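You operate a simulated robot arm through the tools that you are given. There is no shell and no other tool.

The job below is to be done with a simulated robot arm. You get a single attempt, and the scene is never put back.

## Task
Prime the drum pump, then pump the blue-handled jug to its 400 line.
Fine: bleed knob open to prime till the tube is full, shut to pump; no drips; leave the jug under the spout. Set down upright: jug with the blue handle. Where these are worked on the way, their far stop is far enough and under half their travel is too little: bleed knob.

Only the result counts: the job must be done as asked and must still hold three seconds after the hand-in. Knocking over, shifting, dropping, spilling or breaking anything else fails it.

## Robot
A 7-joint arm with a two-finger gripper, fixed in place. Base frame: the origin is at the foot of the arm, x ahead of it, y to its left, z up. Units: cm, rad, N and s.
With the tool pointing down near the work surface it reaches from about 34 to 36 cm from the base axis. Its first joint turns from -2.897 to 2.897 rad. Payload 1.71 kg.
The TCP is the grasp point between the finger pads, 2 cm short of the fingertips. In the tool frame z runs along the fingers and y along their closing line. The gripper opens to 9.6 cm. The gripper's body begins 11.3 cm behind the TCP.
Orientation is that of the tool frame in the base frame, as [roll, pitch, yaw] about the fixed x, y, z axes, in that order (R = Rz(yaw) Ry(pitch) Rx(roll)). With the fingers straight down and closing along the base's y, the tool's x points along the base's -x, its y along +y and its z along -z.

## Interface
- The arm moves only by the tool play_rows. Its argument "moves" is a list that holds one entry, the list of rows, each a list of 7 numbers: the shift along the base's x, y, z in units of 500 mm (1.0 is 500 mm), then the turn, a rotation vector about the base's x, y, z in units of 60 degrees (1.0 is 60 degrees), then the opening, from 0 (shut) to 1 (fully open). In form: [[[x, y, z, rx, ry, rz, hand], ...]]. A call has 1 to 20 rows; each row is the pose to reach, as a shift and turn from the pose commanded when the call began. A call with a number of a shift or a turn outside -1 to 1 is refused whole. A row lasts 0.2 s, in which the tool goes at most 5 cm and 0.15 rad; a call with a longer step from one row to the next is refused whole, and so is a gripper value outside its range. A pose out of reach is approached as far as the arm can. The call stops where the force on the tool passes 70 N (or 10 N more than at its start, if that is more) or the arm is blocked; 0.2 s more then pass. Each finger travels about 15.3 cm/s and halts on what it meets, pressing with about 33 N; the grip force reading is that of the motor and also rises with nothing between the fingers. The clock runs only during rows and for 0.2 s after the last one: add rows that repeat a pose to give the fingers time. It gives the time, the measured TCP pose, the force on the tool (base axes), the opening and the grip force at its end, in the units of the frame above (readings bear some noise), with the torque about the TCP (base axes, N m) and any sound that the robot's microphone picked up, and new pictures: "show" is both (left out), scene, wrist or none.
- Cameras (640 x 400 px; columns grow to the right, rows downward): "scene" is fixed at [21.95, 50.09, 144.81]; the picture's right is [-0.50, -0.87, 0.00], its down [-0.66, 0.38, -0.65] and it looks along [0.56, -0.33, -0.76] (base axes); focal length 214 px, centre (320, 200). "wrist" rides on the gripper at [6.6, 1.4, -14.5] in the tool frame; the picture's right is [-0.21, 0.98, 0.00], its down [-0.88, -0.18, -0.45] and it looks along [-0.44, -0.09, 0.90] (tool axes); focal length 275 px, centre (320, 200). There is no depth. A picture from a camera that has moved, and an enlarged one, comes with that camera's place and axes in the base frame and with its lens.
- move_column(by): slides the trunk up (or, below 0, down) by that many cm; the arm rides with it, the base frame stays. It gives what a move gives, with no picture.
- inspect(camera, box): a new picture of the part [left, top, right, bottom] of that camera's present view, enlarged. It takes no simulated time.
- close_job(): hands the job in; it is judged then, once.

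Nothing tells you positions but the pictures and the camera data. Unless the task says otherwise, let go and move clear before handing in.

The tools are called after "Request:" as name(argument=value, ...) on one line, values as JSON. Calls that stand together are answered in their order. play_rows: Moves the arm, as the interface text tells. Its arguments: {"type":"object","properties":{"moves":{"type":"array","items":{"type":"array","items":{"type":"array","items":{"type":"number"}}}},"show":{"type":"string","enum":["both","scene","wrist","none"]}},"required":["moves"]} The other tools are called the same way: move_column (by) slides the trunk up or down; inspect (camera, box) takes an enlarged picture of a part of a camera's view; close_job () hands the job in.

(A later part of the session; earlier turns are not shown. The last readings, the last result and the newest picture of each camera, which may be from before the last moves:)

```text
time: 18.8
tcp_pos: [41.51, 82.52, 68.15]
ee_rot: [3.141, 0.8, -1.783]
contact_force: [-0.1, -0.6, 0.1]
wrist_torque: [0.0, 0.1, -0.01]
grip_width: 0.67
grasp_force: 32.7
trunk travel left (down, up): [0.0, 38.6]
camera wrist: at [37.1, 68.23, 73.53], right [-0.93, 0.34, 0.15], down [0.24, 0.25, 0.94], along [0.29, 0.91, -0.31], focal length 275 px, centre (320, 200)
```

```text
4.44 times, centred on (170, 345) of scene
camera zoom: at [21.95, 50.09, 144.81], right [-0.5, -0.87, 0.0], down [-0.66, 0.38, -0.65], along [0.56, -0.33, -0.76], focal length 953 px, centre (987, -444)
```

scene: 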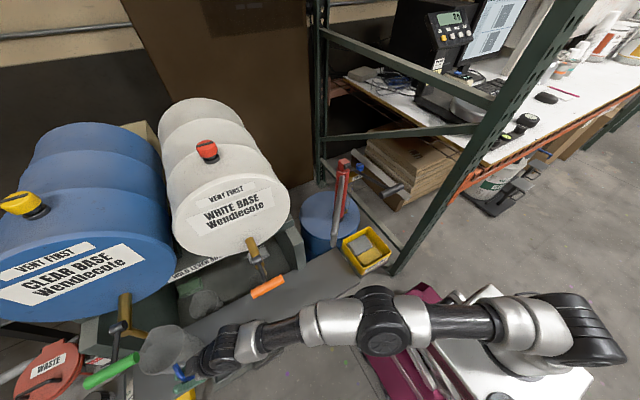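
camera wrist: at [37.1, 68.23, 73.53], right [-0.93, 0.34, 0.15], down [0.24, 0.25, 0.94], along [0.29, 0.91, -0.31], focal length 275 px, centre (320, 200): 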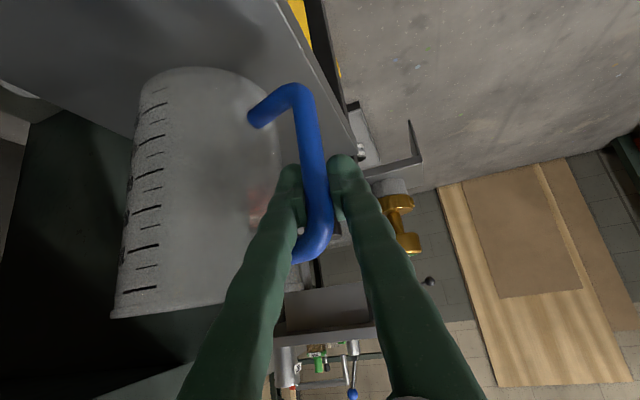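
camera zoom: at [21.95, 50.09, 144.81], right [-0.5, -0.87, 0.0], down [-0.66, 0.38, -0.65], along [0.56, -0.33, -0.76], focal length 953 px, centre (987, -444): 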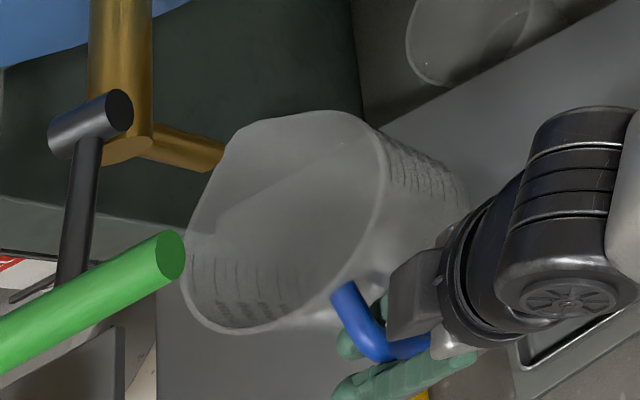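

The jug stayed on the bench and the fingers slid up the bar. The closed width of 0.7 cm is less than the bar's ~1.5 cm, so only the tips were pinching. I'll reopen, go back down, push about 2 cm further in, and grip again.

Request:
play_rows(moves=[[[0, 0, 0, 0, 0, 0, 0.2], [0, 0, 0, 0, 0, 0, 0.35], [0, 0, -0.025, 0, 0, 0, 0.35], [0, 0, -0.05, 0, 0, 0, 0.35], [0.004, 0.02, -0.051, 0, 0, 0, 0.35], [0.009, 0.044, -0.052, 0, 0, 0, 0.35], [0.009, 0.044, -0.052, 0, 0, 0, 0.35]]])

Request:
inspect(camera="wrist", box=[80, 60, 400, 260])

Request:
inspect(camera="scene", box=[110, 300, 230, 390])

```text
time: 20.4
tcp_pos: [41.48, 83.46, 65.23]
ee_rot: [3.14, 0.802, -1.782]
contact_force: [0.4, 0.4, 0.4]
wrist_torque: [0.0, 0.02, 0.0]
grip_width: 3.38
grasp_force: 0.1
out of reach, approached as far as the arm can: row 5, 6, 7
trunk travel left (down, up): [0.0, 38.6]
camera wrist: at [36.98, 69.15, 70.67], right [-0.93, 0.34, 0.15], down [0.24, 0.25, 0.94], along [0.29, 0.91, -0.31], focal length 275 px, centre (320, 200)
```

scene: 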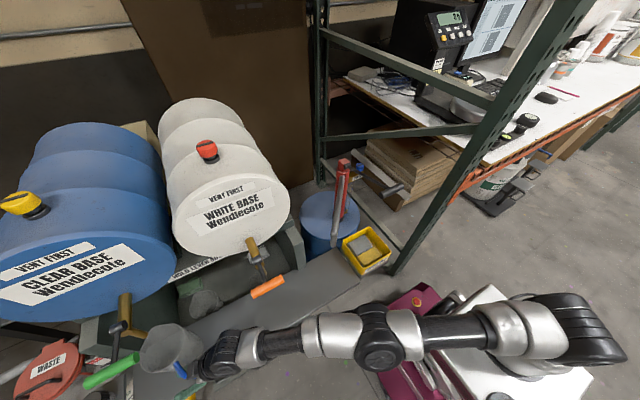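
wrist: 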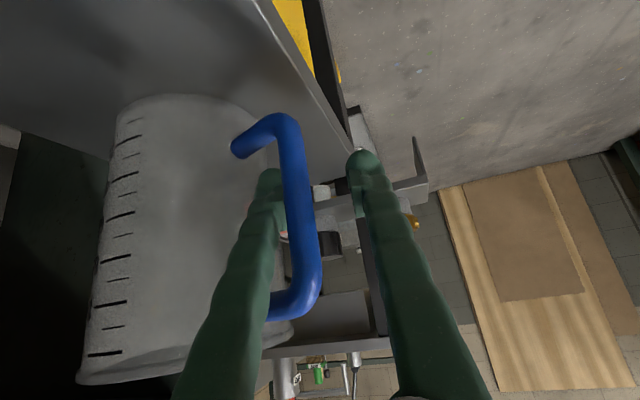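

```text
2.00 times, centred on (240, 160) of wrist
camera zoom: at [36.98, 69.15, 70.67], right [-0.93, 0.34, 0.15], down [0.24, 0.25, 0.94], along [0.29, 0.91, -0.31], focal length 551 px, centre (480, 280)
```

zoom: 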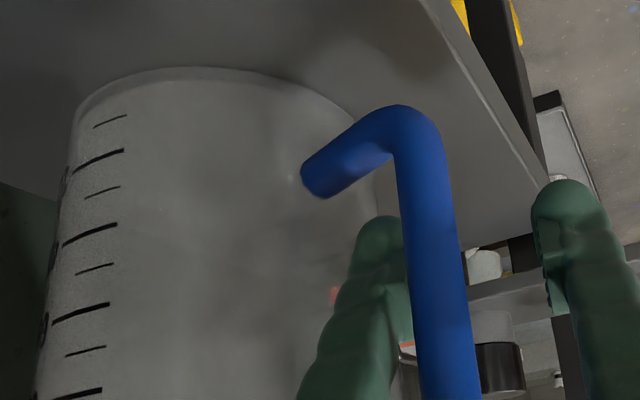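

```text
4.44 times, centred on (170, 345) of scene
camera zoom: at [21.95, 50.09, 144.81], right [-0.5, -0.87, 0.0], down [-0.66, 0.38, -0.65], along [0.56, -0.33, -0.76], focal length 953 px, centre (987, -444)
```

zoom: 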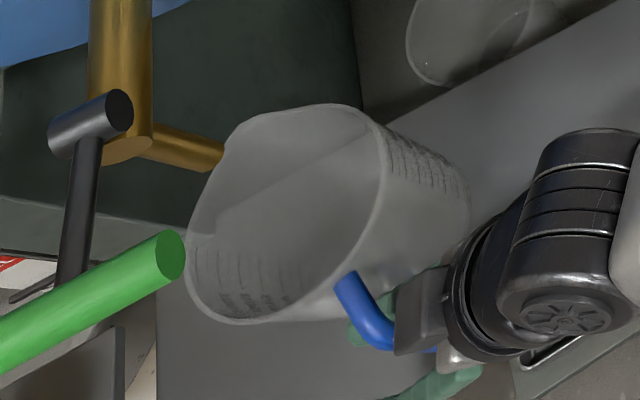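

The bar is now level with the pads, but the arm reached its limit and the bar sits against the inner pad. I'll back off slightly to get within reach, then turn the wrist toward radial and re-centre.

Request:
play_rows(moves=[[[0.01, -0.02, 0.015, 0, 0, 0, 0.35], [0.01, -0.02, 0.015, 0, 0, 0, 0.35]]], show="wrist")

```text
time: 21.0
tcp_pos: [41.84, 82.16, 66.14]
ee_rot: [3.14, 0.801, -1.782]
contact_force: [0.5, -0.3, 0.6]
wrist_torque: [-0.01, 0.03, 0.04]
grip_width: 3.38
grasp_force: 0.0
trunk travel left (down, up): [0.0, 38.6]
camera wrist: at [37.29, 67.85, 71.5], right [-0.93, 0.34, 0.15], down [0.24, 0.25, 0.94], along [0.29, 0.91, -0.31], focal length 275 px, centre (320, 200)
```

wrist: 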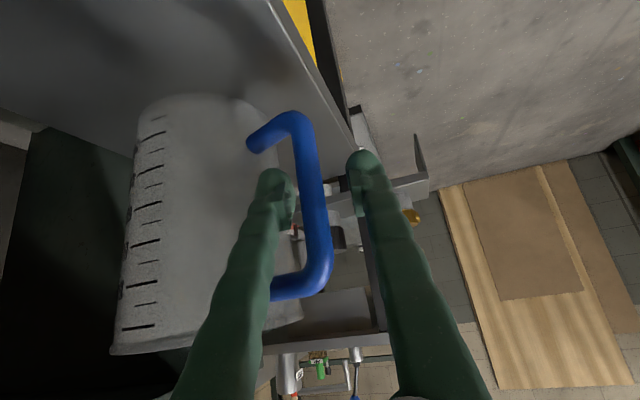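

Request:
play_rows(moves=[[[0.006, -0.01, 0.003, 0, 0, -0.1, 0.35], [0.01, 0.0, 0.004, 0, 0, -0.2, 0.35], [0.012, 0.015, 0.004, 0, 0, -0.2, 0.35], [0.014, 0.03, 0.004, 0, 0, -0.2, 0.35], [0.014, 0.03, 0.004, 0, 0, -0.2, 0.35]]])

Request:
inspect(camera="wrist", box=[80, 60, 400, 260])

Request:
inspect(camera="scene", box=[110, 300, 230, 390])

```text
time: 22.2
tcp_pos: [42.66, 83.81, 66.36]
ee_rot: [3.142, 0.803, -1.99]
contact_force: [0.6, -0.1, -0.1]
wrist_torque: [-0.03, 0.04, 0.0]
grip_width: 3.34
grasp_force: 0.1
out of reach, approached as far as the arm can: row 4, 5
trunk travel left (down, up): [0.0, 38.6]
camera wrist: at [35.31, 70.65, 71.65], right [-0.84, 0.53, 0.15], down [0.29, 0.19, 0.94], along [0.47, 0.83, -0.31], focal length 275 px, centre (320, 200)
```

scene: 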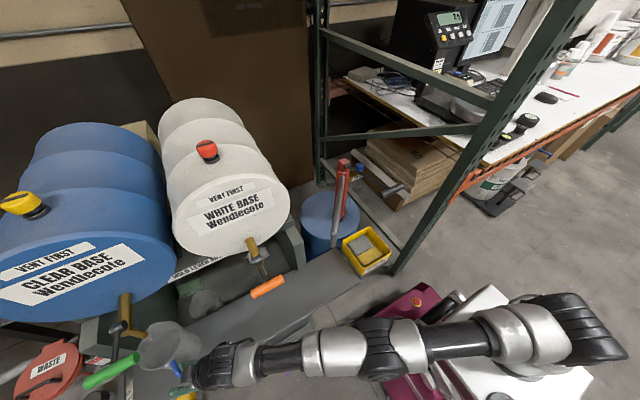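
wrist: 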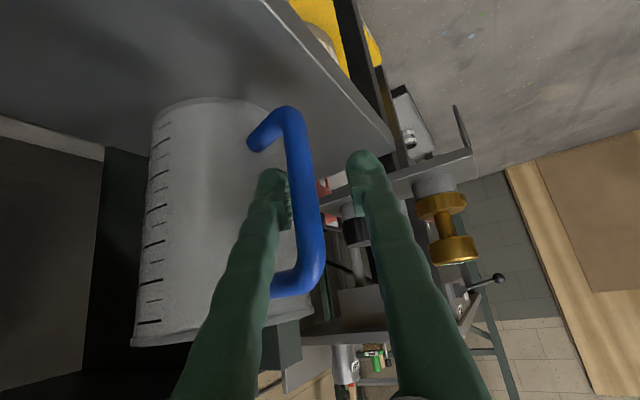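

```text
2.00 times, centred on (240, 160) of wrist
camera zoom: at [35.31, 70.65, 71.65], right [-0.84, 0.53, 0.15], down [0.29, 0.19, 0.94], along [0.47, 0.83, -0.31], focal length 551 px, centre (480, 280)
```

zoom: 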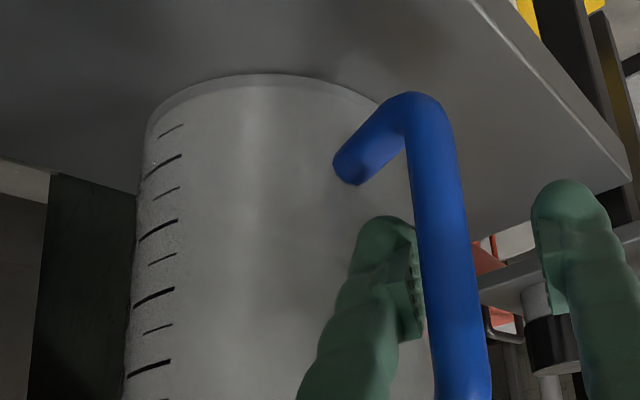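

```text
4.44 times, centred on (170, 345) of scene
camera zoom: at [21.95, 50.09, 144.81], right [-0.5, -0.87, 0.0], down [-0.66, 0.38, -0.65], along [0.56, -0.33, -0.76], focal length 953 px, centre (987, -444)
```

zoom: 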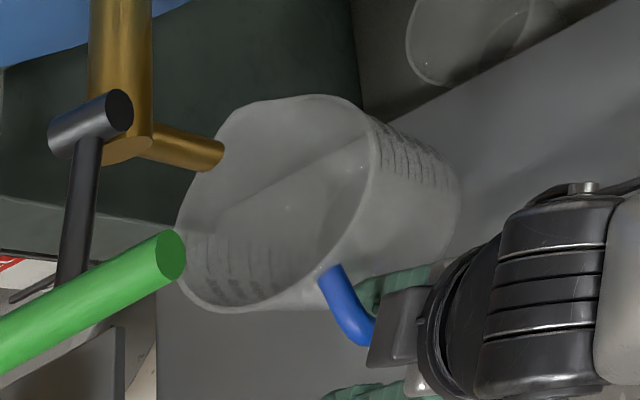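

Request:
play_rows(moves=[[[0, 0, 0, 0, 0, 0, 0.25], [0, 0, 0, 0, 0, 0, 0.15], [0, 0, 0, 0, 0, 0, 0.05], [0, 0, 0, 0, 0, 0, 0], [0, 0, 0, 0, 0, 0, 0]]])

Request:
inspect(camera="wrist", box=[80, 60, 400, 260])

```text
time: 23.4
tcp_pos: [42.58, 83.75, 66.31]
ee_rot: [3.141, 0.801, -1.991]
contact_force: [0.9, 0.8, -0.3]
wrist_torque: [-0.02, 0.0, 0.03]
grip_width: 0.67
grasp_force: 33.1
trunk travel left (down, up): [0.0, 38.6]
camera wrist: at [35.31, 70.63, 71.63], right [-0.84, 0.53, 0.15], down [0.29, 0.19, 0.94], along [0.47, 0.83, -0.31], focal length 275 px, centre (320, 200)
```

scene: 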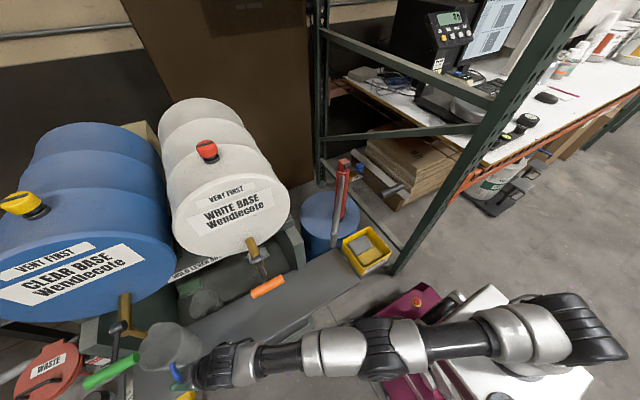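
wrist: 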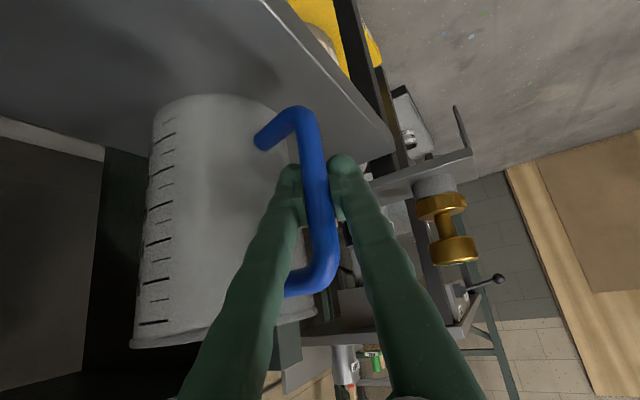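

```text
2.00 times, centred on (240, 160) of wrist
camera zoom: at [35.31, 70.63, 71.63], right [-0.84, 0.53, 0.15], down [0.29, 0.19, 0.94], along [0.47, 0.83, -0.31], focal length 551 px, centre (480, 280)
```

zoom: 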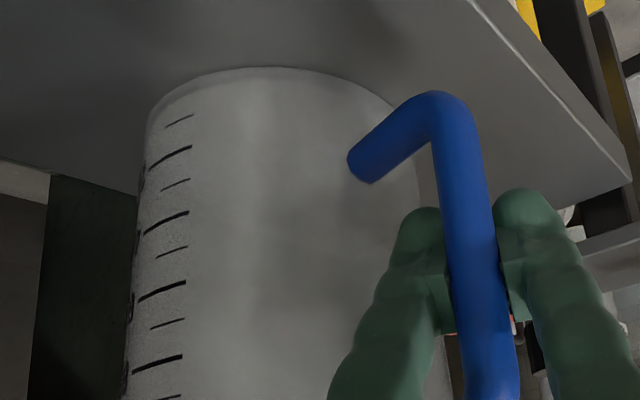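

The grip reads 33 N with the bar level with the pad centre. I'll try a small lift and watch the jug against the bench.

Request:
play_rows(moves=[[[0, 0, 0.01, 0, 0, 0, 0], [0, 0, 0.02, 0, 0, 0, 0], [0, 0, 0.03, 0, 0, 0, 0], [0, 0, 0.03, 0, 0, 0, 0]]])

Request:
inspect(camera="wrist", box=[80, 60, 400, 260])

Request:
inspect(camera="scene", box=[110, 300, 230, 390])

```text
time: 24.4
tcp_pos: [42.62, 83.69, 67.79]
ee_rot: [3.139, 0.799, -1.99]
contact_force: [-0.1, -1.0, -1.4]
wrist_torque: [-0.03, 0.08, -0.01]
grip_width: 0.68
grasp_force: 33.2
trunk travel left (down, up): [0.0, 38.6]
camera wrist: at [35.22, 70.6, 73.08], right [-0.84, 0.53, 0.15], down [0.29, 0.19, 0.94], along [0.47, 0.83, -0.31], focal length 275 px, centre (320, 200)
```

scene: 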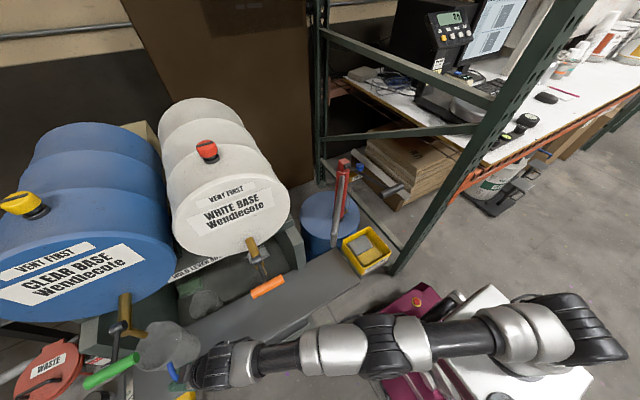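
wrist: 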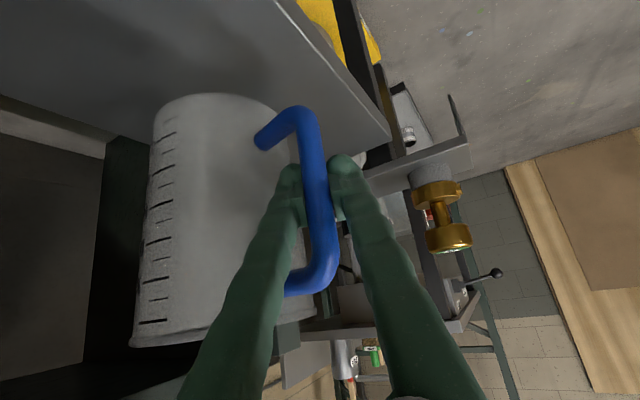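

```text
2.00 times, centred on (240, 160) of wrist
camera zoom: at [35.22, 70.6, 73.08], right [-0.84, 0.53, 0.15], down [0.29, 0.19, 0.94], along [0.47, 0.83, -0.31], focal length 551 px, centre (480, 280)
```

zoom: 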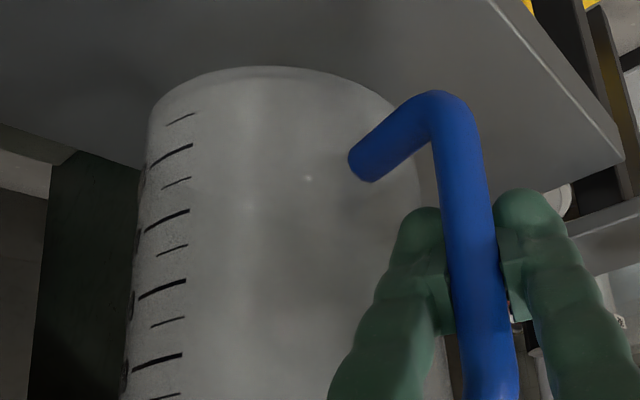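

```text
4.44 times, centred on (170, 345) of scene
camera zoom: at [21.95, 50.09, 144.81], right [-0.5, -0.87, 0.0], down [-0.66, 0.38, -0.65], along [0.56, -0.33, -0.76], focal length 953 px, centre (987, -444)
```

zoom: 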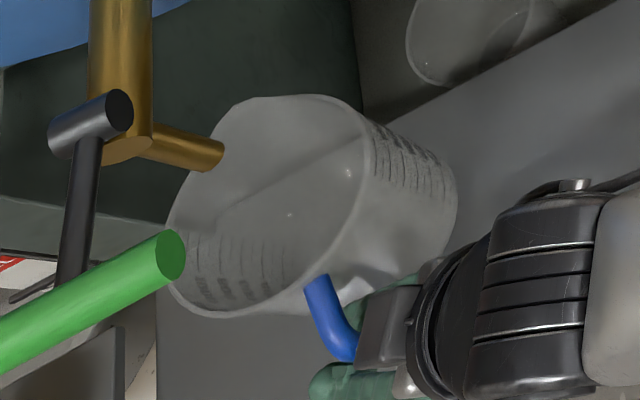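

The handle stayed fixed in the grip and the jug lifted clear (about 1.4 N). Now I'll carry it level along the bench toward the spout, first part of the way.

Request:
play_rows(moves=[[[-0.001, -0.03, 0.004, 0, 0, -0.01, 0], [-0.002, -0.08, 0.008, 0, 0, -0.02, 0], [-0.004, -0.14, 0.008, 0, 0, -0.03, 0], [-0.006, -0.2, 0.008, 0, 0, -0.045, 0], [-0.008, -0.26, 0.008, 0, 0, -0.06, 0], [-0.01, -0.32, 0.008, 0, 0, -0.075, 0], [-0.012, -0.38, 0.008, 0, 0, -0.09, 0], [-0.014, -0.44, 0.008, 0, 0, -0.105, 0], [-0.016, -0.5, 0.008, 0, 0, -0.12, 0], [-0.018, -0.56, 0.008, 0, 0, -0.135, 0], [-0.02, -0.61, 0.008, 0, 0, -0.15, 0], [-0.02, -0.64, 0.008, 0, 0, -0.16, 0], [-0.02, -0.64, 0.008, 0, 0, -0.16, 0]]])

Request:
inspect(camera="scene", box=[160, 220, 380, 360])

```text
time: 27.2
tcp_pos: [41.48, 51.08, 68.24]
ee_rot: [-3.142, 0.8, -2.158]
contact_force: [-0.9, 0.1, -1.6]
wrist_torque: [-0.01, 0.08, 0.03]
grip_width: 0.68
grasp_force: 33.0
trunk travel left (down, up): [0.0, 38.6]
camera wrist: at [32.01, 39.4, 73.58], right [-0.74, 0.66, 0.15], down [0.31, 0.14, 0.94], along [0.6, 0.74, -0.31], focal length 275 px, centre (320, 200)
```

scene: 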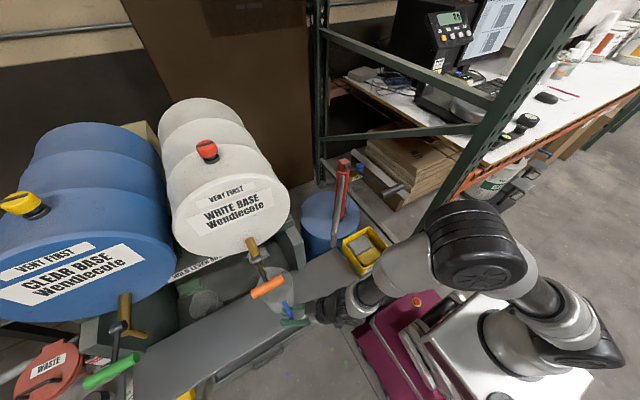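
wrist: 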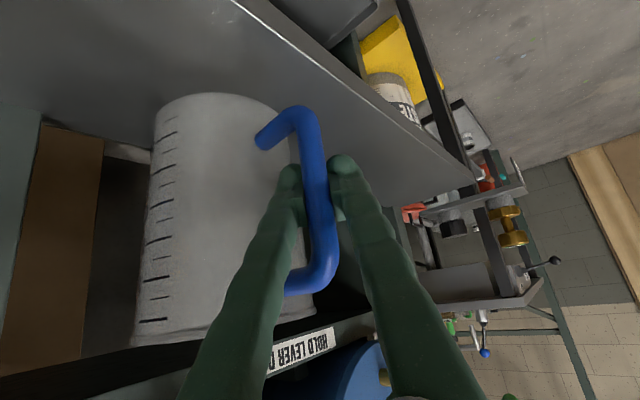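

```text
2.86 times, centred on (270, 290) of scene
camera zoom: at [21.95, 50.09, 144.81], right [-0.5, -0.87, 0.0], down [-0.66, 0.38, -0.65], along [0.56, -0.33, -0.76], focal length 613 px, centre (463, -57)
```

zoom: 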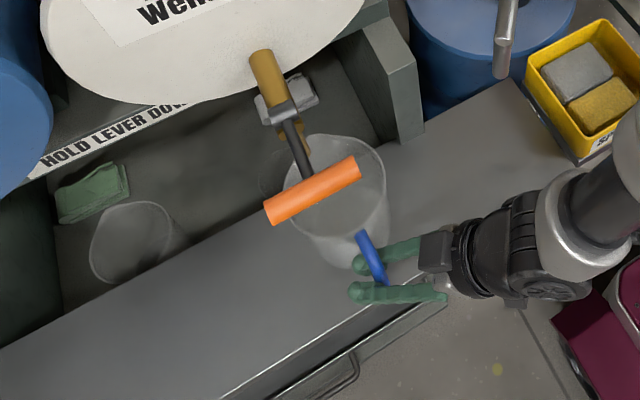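

Request:
inspect(camera="scene", box=[310, 170, 370, 260])

Request:
inspect(camera="scene", box=[230, 230, 330, 330])

```text
4.44 times, centred on (340, 215) of scene
camera zoom: at [21.95, 50.09, 144.81], right [-0.5, -0.87, 0.0], down [-0.66, 0.38, -0.65], along [0.56, -0.33, -0.76], focal length 953 px, centre (231, 133)
```

zoom: 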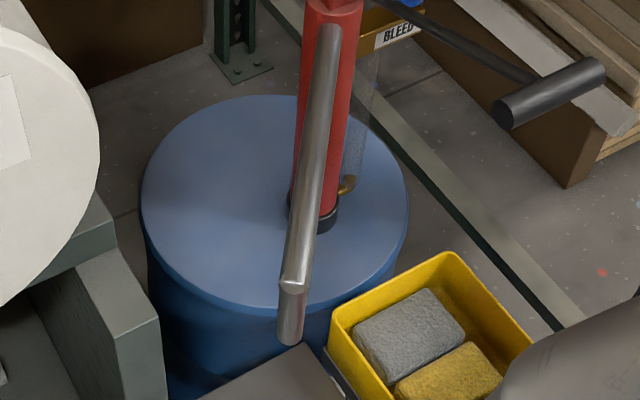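

```text
4.00 times, centred on (280, 280) of scene
camera zoom: at [21.95, 50.09, 144.81], right [-0.5, -0.87, 0.0], down [-0.66, 0.38, -0.65], along [0.56, -0.33, -0.76], focal length 858 px, centre (480, -120)
```

zoom: 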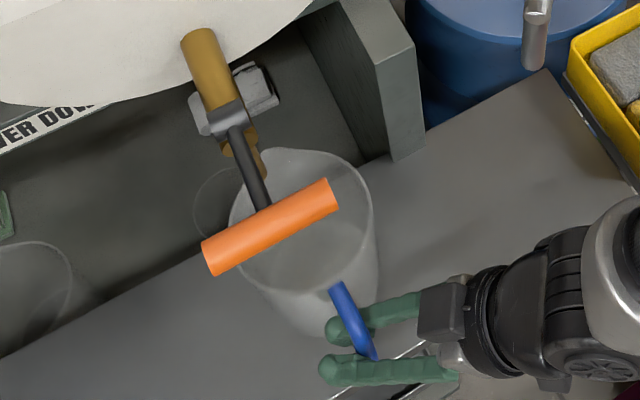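

The spout tip works out at (50.2, 28.6, 79), and the jug rim is carried at about z 75. I'll lower the jug a little and stop just short of the spout to verify clearance.

Request:
play_rows(moves=[[[0.001, -0.03, -0.008, 0, 0, -0.02, 0], [0.002, -0.07, -0.016, 0, 0, -0.035, 0], [0.003, -0.12, -0.022, 0, 0, -0.05, 0], [0.005, -0.17, -0.024, 0, 0, -0.065, 0], [0.006, -0.22, -0.024, 0, 0, -0.08, 0], [0.006, -0.25, -0.024, 0, 0, -0.085, 0], [0.006, -0.25, -0.024, 0, 0, -0.085, 0]]])

Request:
inspect(camera="scene", box=[260, 200, 380, 310])

```text
time: 28.8
tcp_pos: [41.75, 38.62, 67.08]
ee_rot: [-3.14, 0.802, -2.248]
contact_force: [-0.8, -0.9, -1.1]
wrist_torque: [0.0, 0.06, 0.0]
grip_width: 0.68
grasp_force: 32.9
trunk travel left (down, up): [0.0, 38.6]
camera wrist: at [31.22, 27.88, 72.47], right [-0.67, 0.72, 0.15], down [0.33, 0.11, 0.94], along [0.66, 0.68, -0.31], focal length 275 px, centre (320, 200)
```

scene: 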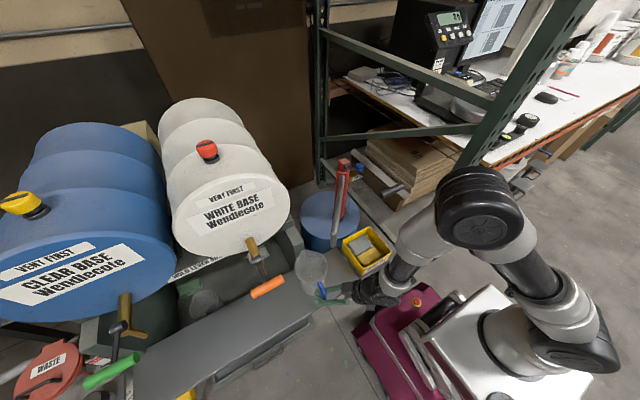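
wrist: 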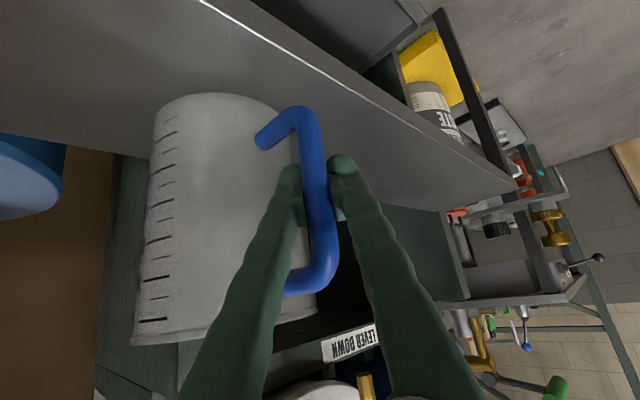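

```text
3.64 times, centred on (320, 255) of scene
camera zoom: at [21.95, 50.09, 144.81], right [-0.5, -0.87, 0.0], down [-0.66, 0.38, -0.65], along [0.56, -0.33, -0.76], focal length 780 px, centre (320, 0)
```

zoom: 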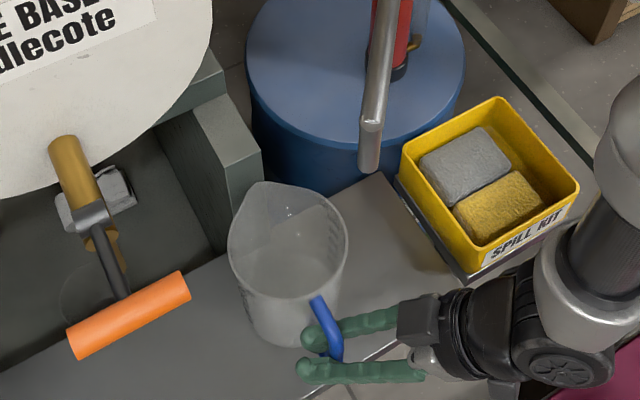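

The jug rim is at about z 74, some 4–5 cm below the spout tip. I'll slide it the last 9 cm under the spout.

Request:
play_rows(moves=[[[0.002, -0.03, 0, 0, 0, 0, 0], [0.004, -0.07, 0, 0, 0, 0, 0], [0.007, -0.11, 0, 0, 0, 0, 0], [0.009, -0.15, 0, 0, 0, 0, 0], [0.011, -0.18, 0, 0, 0, 0, 0], [0.011, -0.18, 0, 0, 0, 0, 0]]])

Request:
inspect(camera="scene", box=[290, 200, 390, 290])

```text
time: 30.2
tcp_pos: [42.13, 29.64, 67.04]
ee_rot: [-3.141, 0.801, -2.247]
contact_force: [0.2, 0.3, -0.9]
wrist_torque: [0.03, 0.07, -0.01]
grip_width: 0.67
grasp_force: 32.6
trunk travel left (down, up): [0.0, 38.6]
camera wrist: at [31.69, 18.86, 72.41], right [-0.67, 0.72, 0.15], down [0.33, 0.11, 0.94], along [0.66, 0.68, -0.31], focal length 275 px, centre (320, 200)
```

scene: 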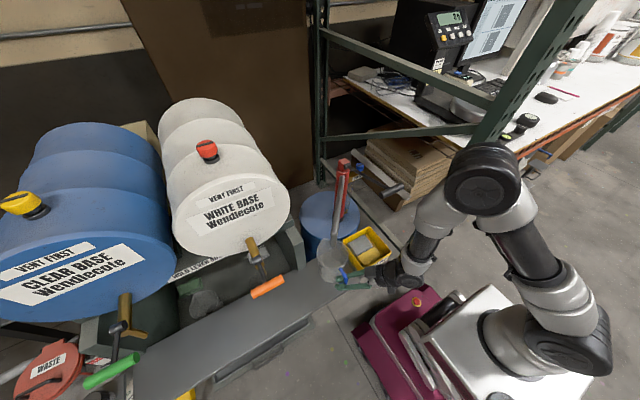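
wrist: 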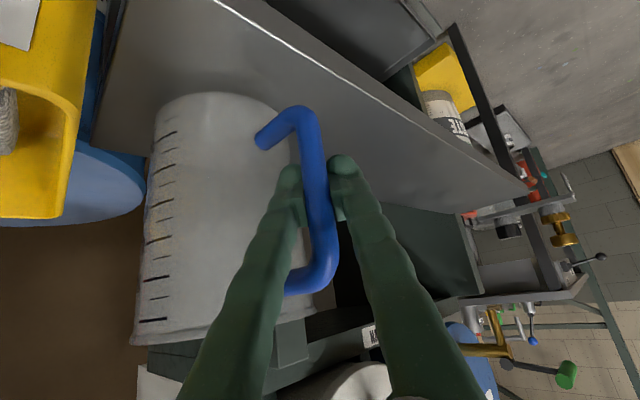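

```text
4.44 times, centred on (340, 245) of scene
camera zoom: at [21.95, 50.09, 144.81], right [-0.5, -0.87, 0.0], down [-0.66, 0.38, -0.65], along [0.56, -0.33, -0.76], focal length 953 px, centre (231, 0)
```

zoom: 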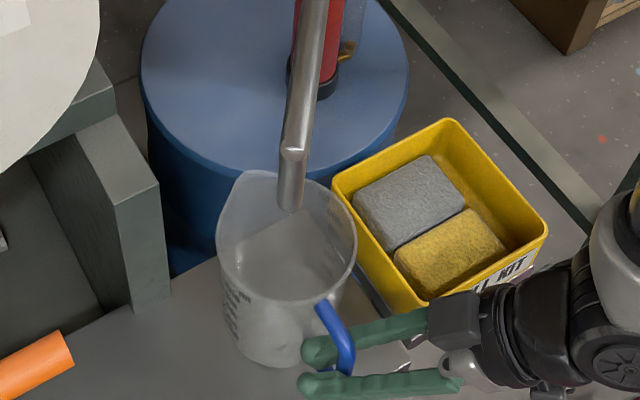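

The point under the spout falls right at the centre of the jug's rim. I'll lower it gently to the bench.

Request:
play_rows(moves=[[[0, 0, -0.003, 0, 0, 0, 0], [0, 0, -0.006, 0, 0, 0, 0], [0, 0, -0.009, 0, 0, 0, 0], [0, 0, -0.012, 0, 0, 0, 0], [0, 0, -0.014, 0, 0, 0, 0], [0, 0, -0.014, 0, 0, 0, 0]]], show="none")

```text
time: 31.6
tcp_pos: [42.34, 29.7, 66.33]
ee_rot: [3.141, 0.801, -2.245]
contact_force: [1.0, -0.1, 1.0]
wrist_torque: [0.0, -0.1, 0.09]
grip_width: 0.68
grasp_force: 33.2
trunk travel left (down, up): [0.0, 38.6]
```

Request:
play_rows(moves=[[[0, 0, -0.002, 0, 0, 0, 0], [0, 0, -0.004, 0, 0, 0, 0], [0, 0, -0.004, 0, 0, 0, 0]]], show="wrist")

```text
time: 32.4
tcp_pos: [42.18, 29.72, 66.16]
ee_rot: [-3.138, 0.805, -2.245]
contact_force: [-7.5, -1.5, 19.2]
wrist_torque: [0.08, -0.23, 0.0]
grip_width: 0.66
grasp_force: 32.7
trunk travel left (down, up): [0.0, 38.6]
camera wrist: at [31.71, 18.92, 71.55], right [-0.68, 0.72, 0.15], down [0.32, 0.11, 0.94], along [0.66, 0.68, -0.31], focal length 275 px, centre (320, 200)
```

wrist: 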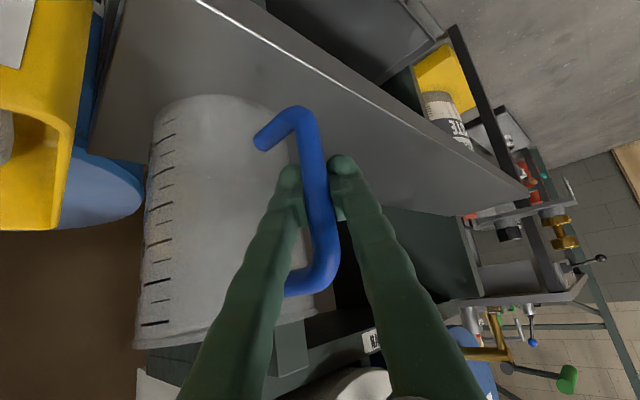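

The jug is on the bench (19 N up). I'll relieve the push, then open just enough and withdraw along the tool axis.

Request:
play_rows(moves=[[[0, 0, 0.002, 0, 0, 0, 0], [0, 0, 0.003, 0, 0, 0, 0.1], [0, 0, 0.003, 0, 0, 0, 0.2], [0, 0, 0.003, 0, 0, 0, 0.35], [0, 0, 0.003, 0, 0, 0, 0.35]]])

Request:
inspect(camera="wrist", box=[80, 60, 400, 260])

```text
time: 33.6
tcp_pos: [42.26, 29.63, 66.27]
ee_rot: [3.141, 0.802, -2.248]
contact_force: [0.0, 0.2, 0.6]
wrist_torque: [0.02, -0.01, 0.0]
grip_width: 3.36
grasp_force: 0.1
trunk travel left (down, up): [0.0, 38.6]
camera wrist: at [31.77, 18.91, 71.6], right [-0.67, 0.72, 0.15], down [0.33, 0.11, 0.94], along [0.66, 0.68, -0.31], focal length 275 px, centre (320, 200)
```

scene: 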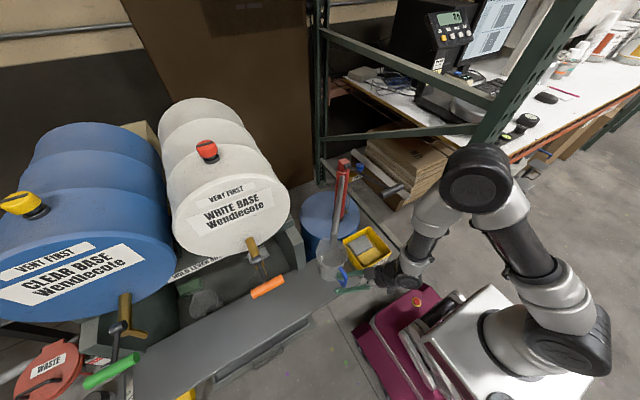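
wrist: 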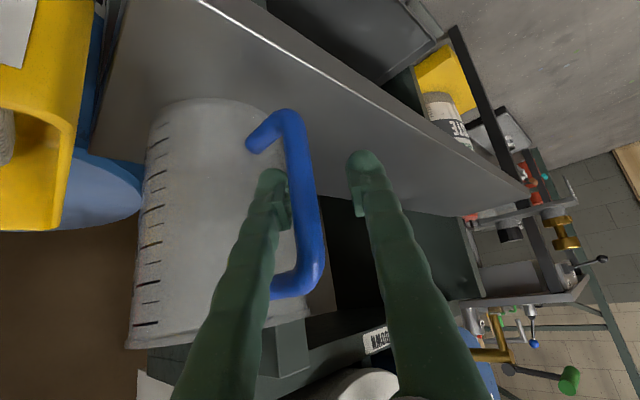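

```text
2.00 times, centred on (240, 160) of wrist
camera zoom: at [31.77, 18.91, 71.6], right [-0.67, 0.72, 0.15], down [0.33, 0.11, 0.94], along [0.66, 0.68, -0.31], focal length 551 px, centre (480, 280)
```

zoom: 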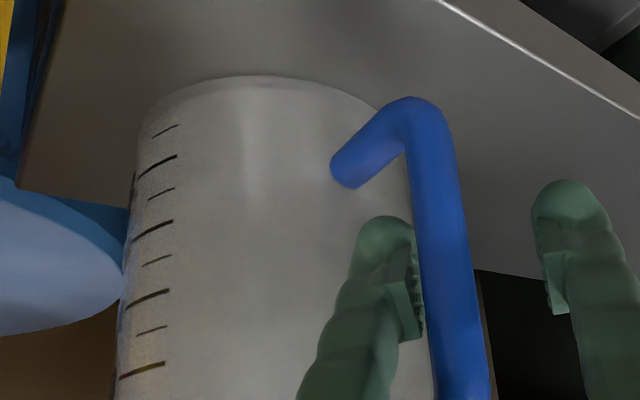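

Request:
play_rows(moves=[[[0.008, -0.006, 0, 0, 0, 0, 0.35], [-0.01, -0.028, 0.028, 0, 0, 0, 0.35], [-0.037, -0.062, 0.07, 0, 0, 0, 0.35], [-0.064, -0.096, 0.112, 0, 0, 0, 0.35], [-0.1, -0.11, 0.15, 0, 0, 0, 0.35], [-0.16, -0.12, 0.2, 0, 0, 0, 0.35], [-0.16, -0.12, 0.2, 0, 0, 0, 0.35]]])

Request:
inspect(camera="scene", box=[290, 200, 390, 290])

Request:
inspect(camera="wrist", box=[120, 50, 360, 290])

```text
time: 35.2
tcp_pos: [40.18, 26.52, 77.39]
ee_rot: [3.141, 0.8, -2.247]
contact_force: [-0.2, -0.4, -0.1]
wrist_torque: [-0.03, 0.02, 0.01]
grip_width: 3.34
grasp_force: 0.0
out of reach, approached as far as the arm can: row 4, 5, 6, 7
trunk travel left (down, up): [0.0, 38.6]
camera wrist: at [29.7, 15.73, 82.74], right [-0.67, 0.72, 0.15], down [0.33, 0.11, 0.94], along [0.66, 0.68, -0.31], focal length 275 px, centre (320, 200)
```

scene: 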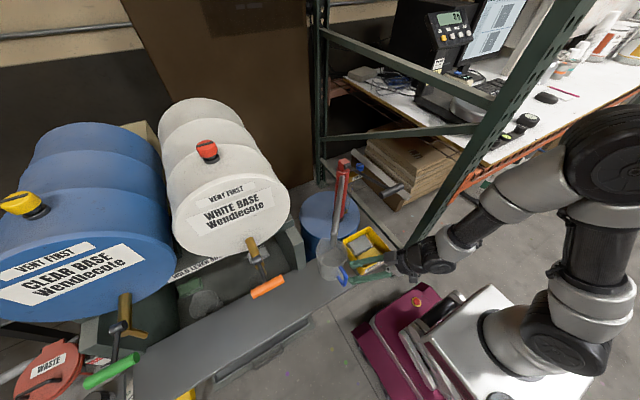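
wrist: 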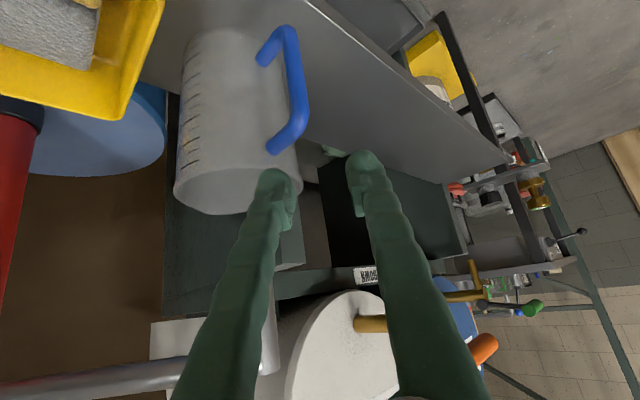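

```text
4.44 times, centred on (340, 245) of scene
camera zoom: at [21.95, 50.09, 144.81], right [-0.5, -0.87, 0.0], down [-0.66, 0.38, -0.65], along [0.56, -0.33, -0.76], focal length 953 px, centre (231, 0)
```

zoom: 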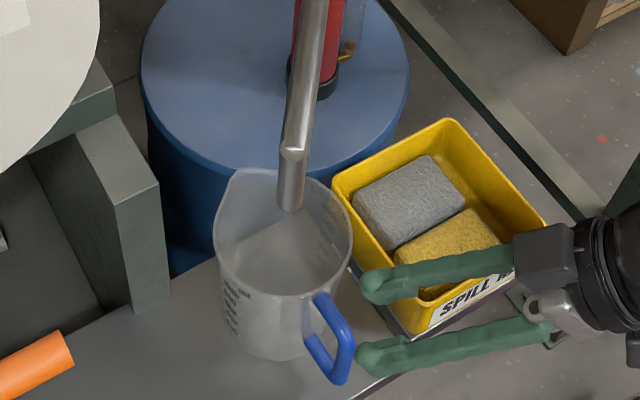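

```text
1.67 times, centred on (240, 170) of wrist
camera zoom: at [29.7, 15.73, 82.74], right [-0.67, 0.72, 0.15], down [0.33, 0.11, 0.94], along [0.66, 0.68, -0.31], focal length 459 px, centre (453, 250)
```

zoom: 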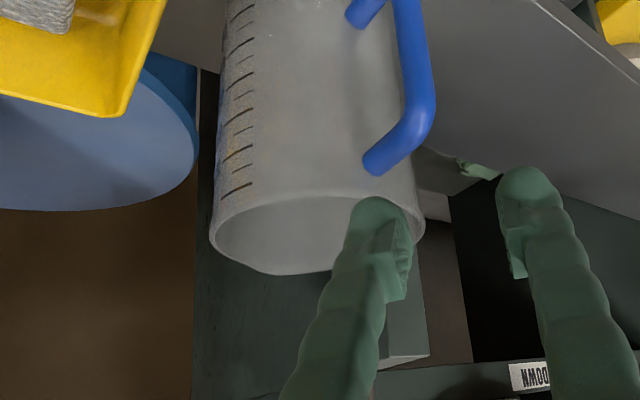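

The jug stands upright under the spout, and the arm is clear of it. I'll raise the hand and bring the tool back to vertical, staying clear of the lever and the spout tube.

Request:
play_rows(moves=[[[-0.005, -0.01, 0.06, -0.1, 0.08, 0, 0.35], [-0.01, -0.02, 0.13, -0.2, 0.16, 0, 0.35], [-0.015, -0.035, 0.2, -0.3, 0.24, 0, 0.35], [-0.02, -0.05, 0.27, -0.4, 0.32, 0, 0.35], [-0.025, -0.065, 0.34, -0.5, 0.4, 0, 0.35], [-0.03, -0.08, 0.42, -0.595, 0.479, 0, 0.35], [-0.04, -0.09, 0.5, -0.595, 0.479, 0, 0.35], [-0.04, -0.09, 0.5, -0.595, 0.479, 0, 0.35]]])

```text
time: 37.0
tcp_pos: [38.26, 21.98, 102.0]
ee_rot: [3.139, 0.002, -2.245]
contact_force: [-0.3, 0.1, 0.9]
wrist_torque: [-0.03, -0.01, 0.02]
grip_width: 3.37
grasp_force: 0.2
trunk travel left (down, up): [0.0, 38.6]
camera wrist: at [33.1, 17.74, 116.48], right [-0.63, 0.77, 0.0], down [0.69, 0.57, 0.44], along [0.34, 0.28, -0.9], focal length 275 px, centre (320, 200)
```

scene: 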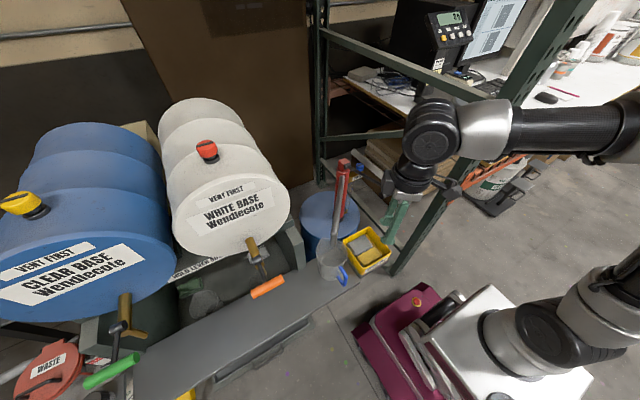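
wrist: 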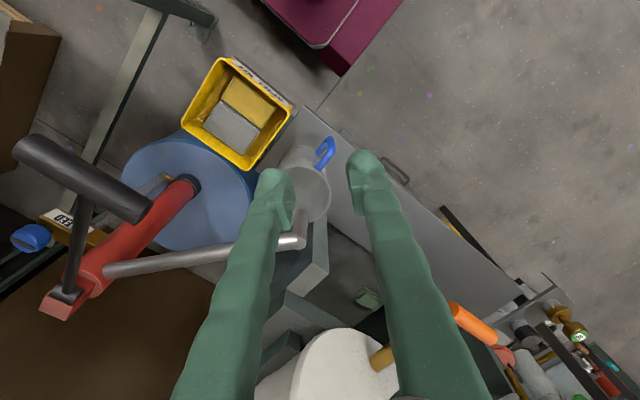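

The tool is vertical again. Next I'll go over the lever at a safe height and look at the bleed knob and the sight tube from close by.

Request:
play_rows(moves=[[[0, 0, 0.1, 0, 0, 0, 0.35], [0, 0, 0.2, 0, 0, 0, 0.35], [0.06, -0.055, 0.22, 0, 0, -0.122, 0.35], [0.12, -0.11, 0.22, 0, 0, -0.244, 0.35], [0.18, -0.165, 0.22, 0, 0, -0.366, 0.35], [0.24, -0.22, 0.22, 0, 0, -0.488, 0.35], [0.3, -0.275, 0.22, 0, 0, -0.61, 0.35], [0.36, -0.33, 0.22, 0, 0, -0.732, 0.35], [0.42, -0.385, 0.22, 0, 0, -0.856, 0.35], [0.42, -0.41, 0.22, 0, 0, -0.856, 0.35], [0.42, -0.41, 0.22, 0, 0, -0.856, 0.35]]])

Request:
inspect(camera="wrist", box=[200, 120, 440, 360])

```text
time: 39.4
tcp_pos: [59.61, 1.15, 113.32]
ee_rot: [3.139, -0.001, 3.14]
contact_force: [-0.1, -0.4, -0.1]
wrist_torque: [0.01, -0.04, -0.01]
grip_width: 3.37
grasp_force: 0.1
trunk travel left (down, up): [0.0, 38.6]
camera wrist: at [53.05, 2.56, 127.8], right [0.21, 0.98, 0.0], down [0.88, -0.19, 0.44], along [0.43, -0.09, -0.9], focal length 275 px, centre (320, 200)
```

scene: 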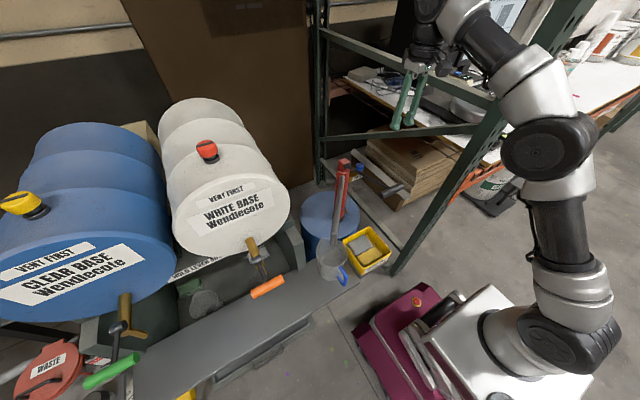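
wrist: 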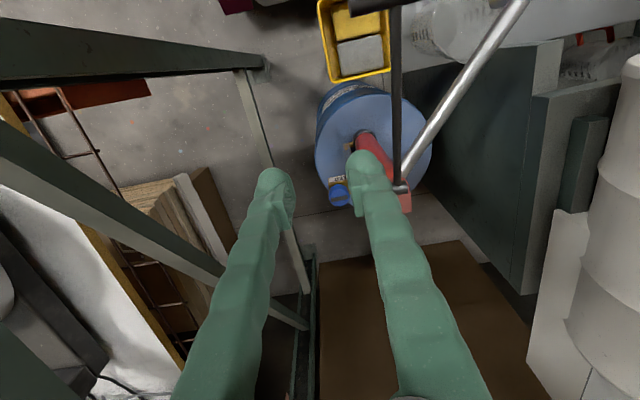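

```text
1.67 times, centred on (320, 240) of wrist
camera zoom: at [53.05, 2.56, 127.8], right [0.21, 0.98, 0.0], down [0.88, -0.19, 0.44], along [0.43, -0.09, -0.9], focal length 459 px, centre (320, 133)
```

zoom: 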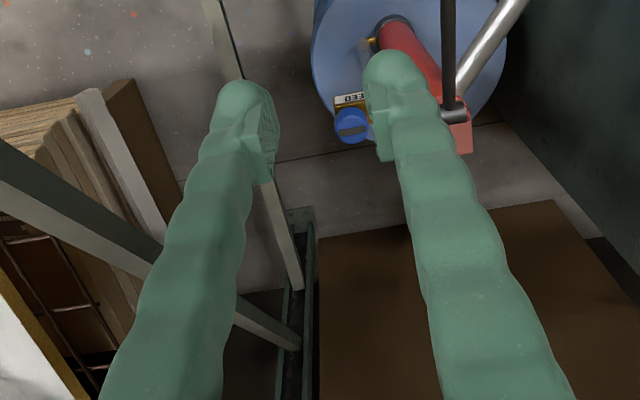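

Request:
play_rows(moves=[[[0, 0, -0.1, 0, 0, 0, 0.35], [0, 0, -0.2, 0, 0, 0, 0.35], [0, 0, -0.3, 0, 0, 0, 0.35], [0, 0, -0.3, 0, 0, 0, 0.35]]], show="wrist")

Request:
inspect(camera="wrist", box=[290, 120, 430, 280])

```text
time: 40.4
tcp_pos: [59.06, 1.3, 97.81]
ee_rot: [3.139, 0.002, 3.139]
contact_force: [-0.5, 0.1, 0.3]
wrist_torque: [-0.01, 0.01, -0.04]
grip_width: 3.38
grasp_force: 0.0
trunk travel left (down, up): [0.0, 38.6]
camera wrist: at [52.57, 2.59, 112.39], right [0.21, 0.98, 0.0], down [0.88, -0.19, 0.45], along [0.44, -0.09, -0.9], focal length 275 px, centre (320, 200)
```

wrist: 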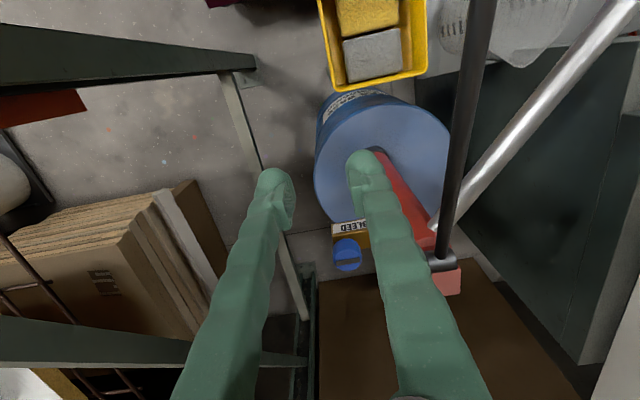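

```text
2.50 times, centred on (360, 200) of wrist
camera zoom: at [52.57, 2.59, 112.39], right [0.21, 0.98, 0.0], down [0.88, -0.19, 0.45], along [0.44, -0.09, -0.9], focal length 688 px, centre (220, 200)
```

zoom: 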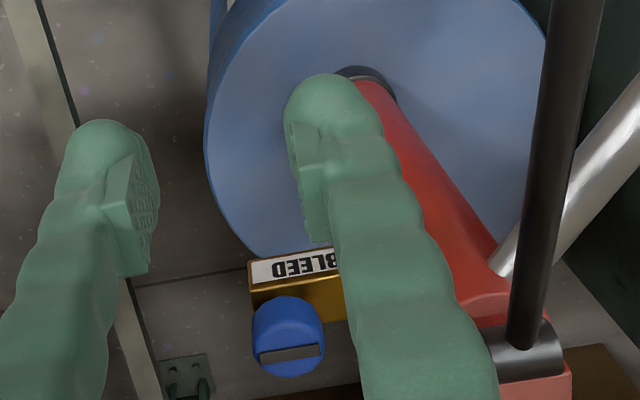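

The knob is a vertical cylinder about 3.3 cm across with its top at roughly (73, 1.5, 86.8). The indicator bar lies along the brass block. I'll hover above it to line up.

Request:
play_rows(moves=[[[0.09, 0.001, 0.004, 0, 0, 0, 0.5], [0.18, 0.003, 0.004, 0, 0, 0, 0.5], [0.27, 0.004, 0.004, 0, 0, 0, 0.5], [0.275, 0.004, 0.004, 0, 0, 0, 0.5]]], show="both")

Request:
inspect(camera="wrist", box=[240, 100, 420, 260])

Request:
inspect(camera="scene", box=[310, 90, 420, 200])

```text
time: 41.4
tcp_pos: [70.59, 1.36, 98.28]
ee_rot: [3.141, -0.007, 3.141]
contact_force: [-0.4, 0.2, 0.4]
wrist_torque: [0.01, -0.01, -0.01]
grip_width: 4.8
grasp_force: 0.1
out of reach, approached as far as the arm can: row 3, 4
trunk travel left (down, up): [0.0, 38.6]
camera wrist: at [64.14, 2.82, 112.83], right [0.21, 0.98, 0.0], down [0.88, -0.19, 0.44], along [0.43, -0.09, -0.9], focal length 275 px, centre (320, 200)
```

scene: 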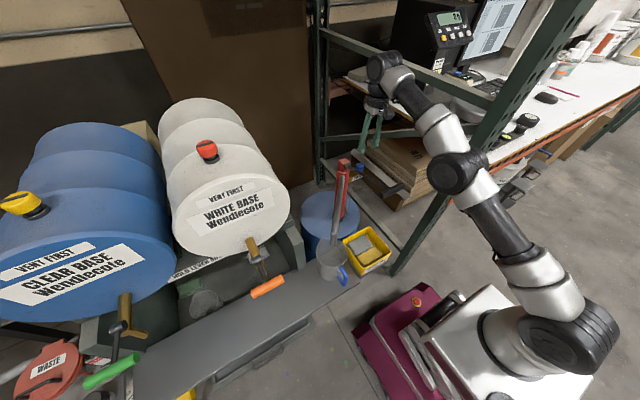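
wrist: 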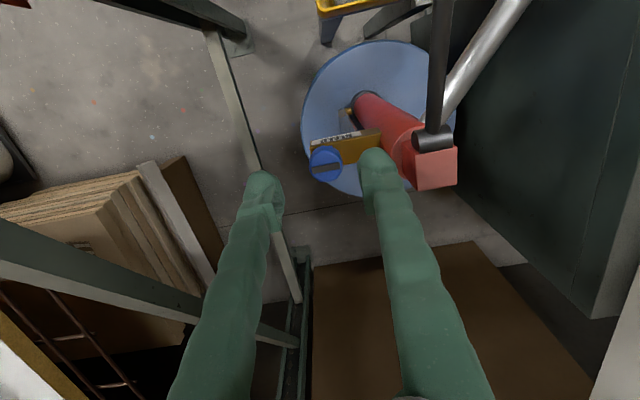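

```text
2.50 times, centred on (330, 180) of wrist
camera zoom: at [64.14, 2.82, 112.83], right [0.21, 0.98, 0.0], down [0.88, -0.19, 0.44], along [0.43, -0.09, -0.9], focal length 688 px, centre (295, 250)
```

zoom: 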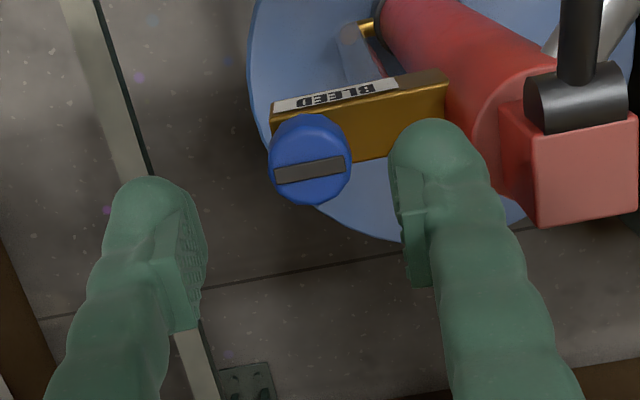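

```text
3.64 times, centred on (365, 145) of scene
camera zoom: at [21.95, 50.09, 144.81], right [-0.5, -0.87, 0.0], down [-0.66, 0.38, -0.65], along [0.56, -0.33, -0.76], focal length 780 px, centre (156, 400)
```

zoom: 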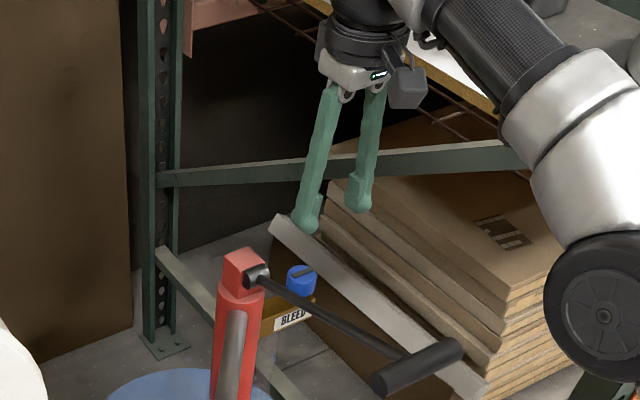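

The arm is at its reach limit at this height. I'll raise the trunk so the shoulder suits this height, then go over the knob, refined to (73.2, 1.5, top at about 86.5).

Request:
move_column(by=12)

```text
time: 42.9
tcp_pos: [70.77, 1.42, 110.52]
ee_rot: [3.141, -0.002, 3.139]
contact_force: [-0.1, -1.0, -0.6]
wrist_torque: [0.0, 0.0, 0.01]
grip_width: 4.84
grasp_force: 0.0
trunk travel left (down, up): [-12.0, 26.6]
```

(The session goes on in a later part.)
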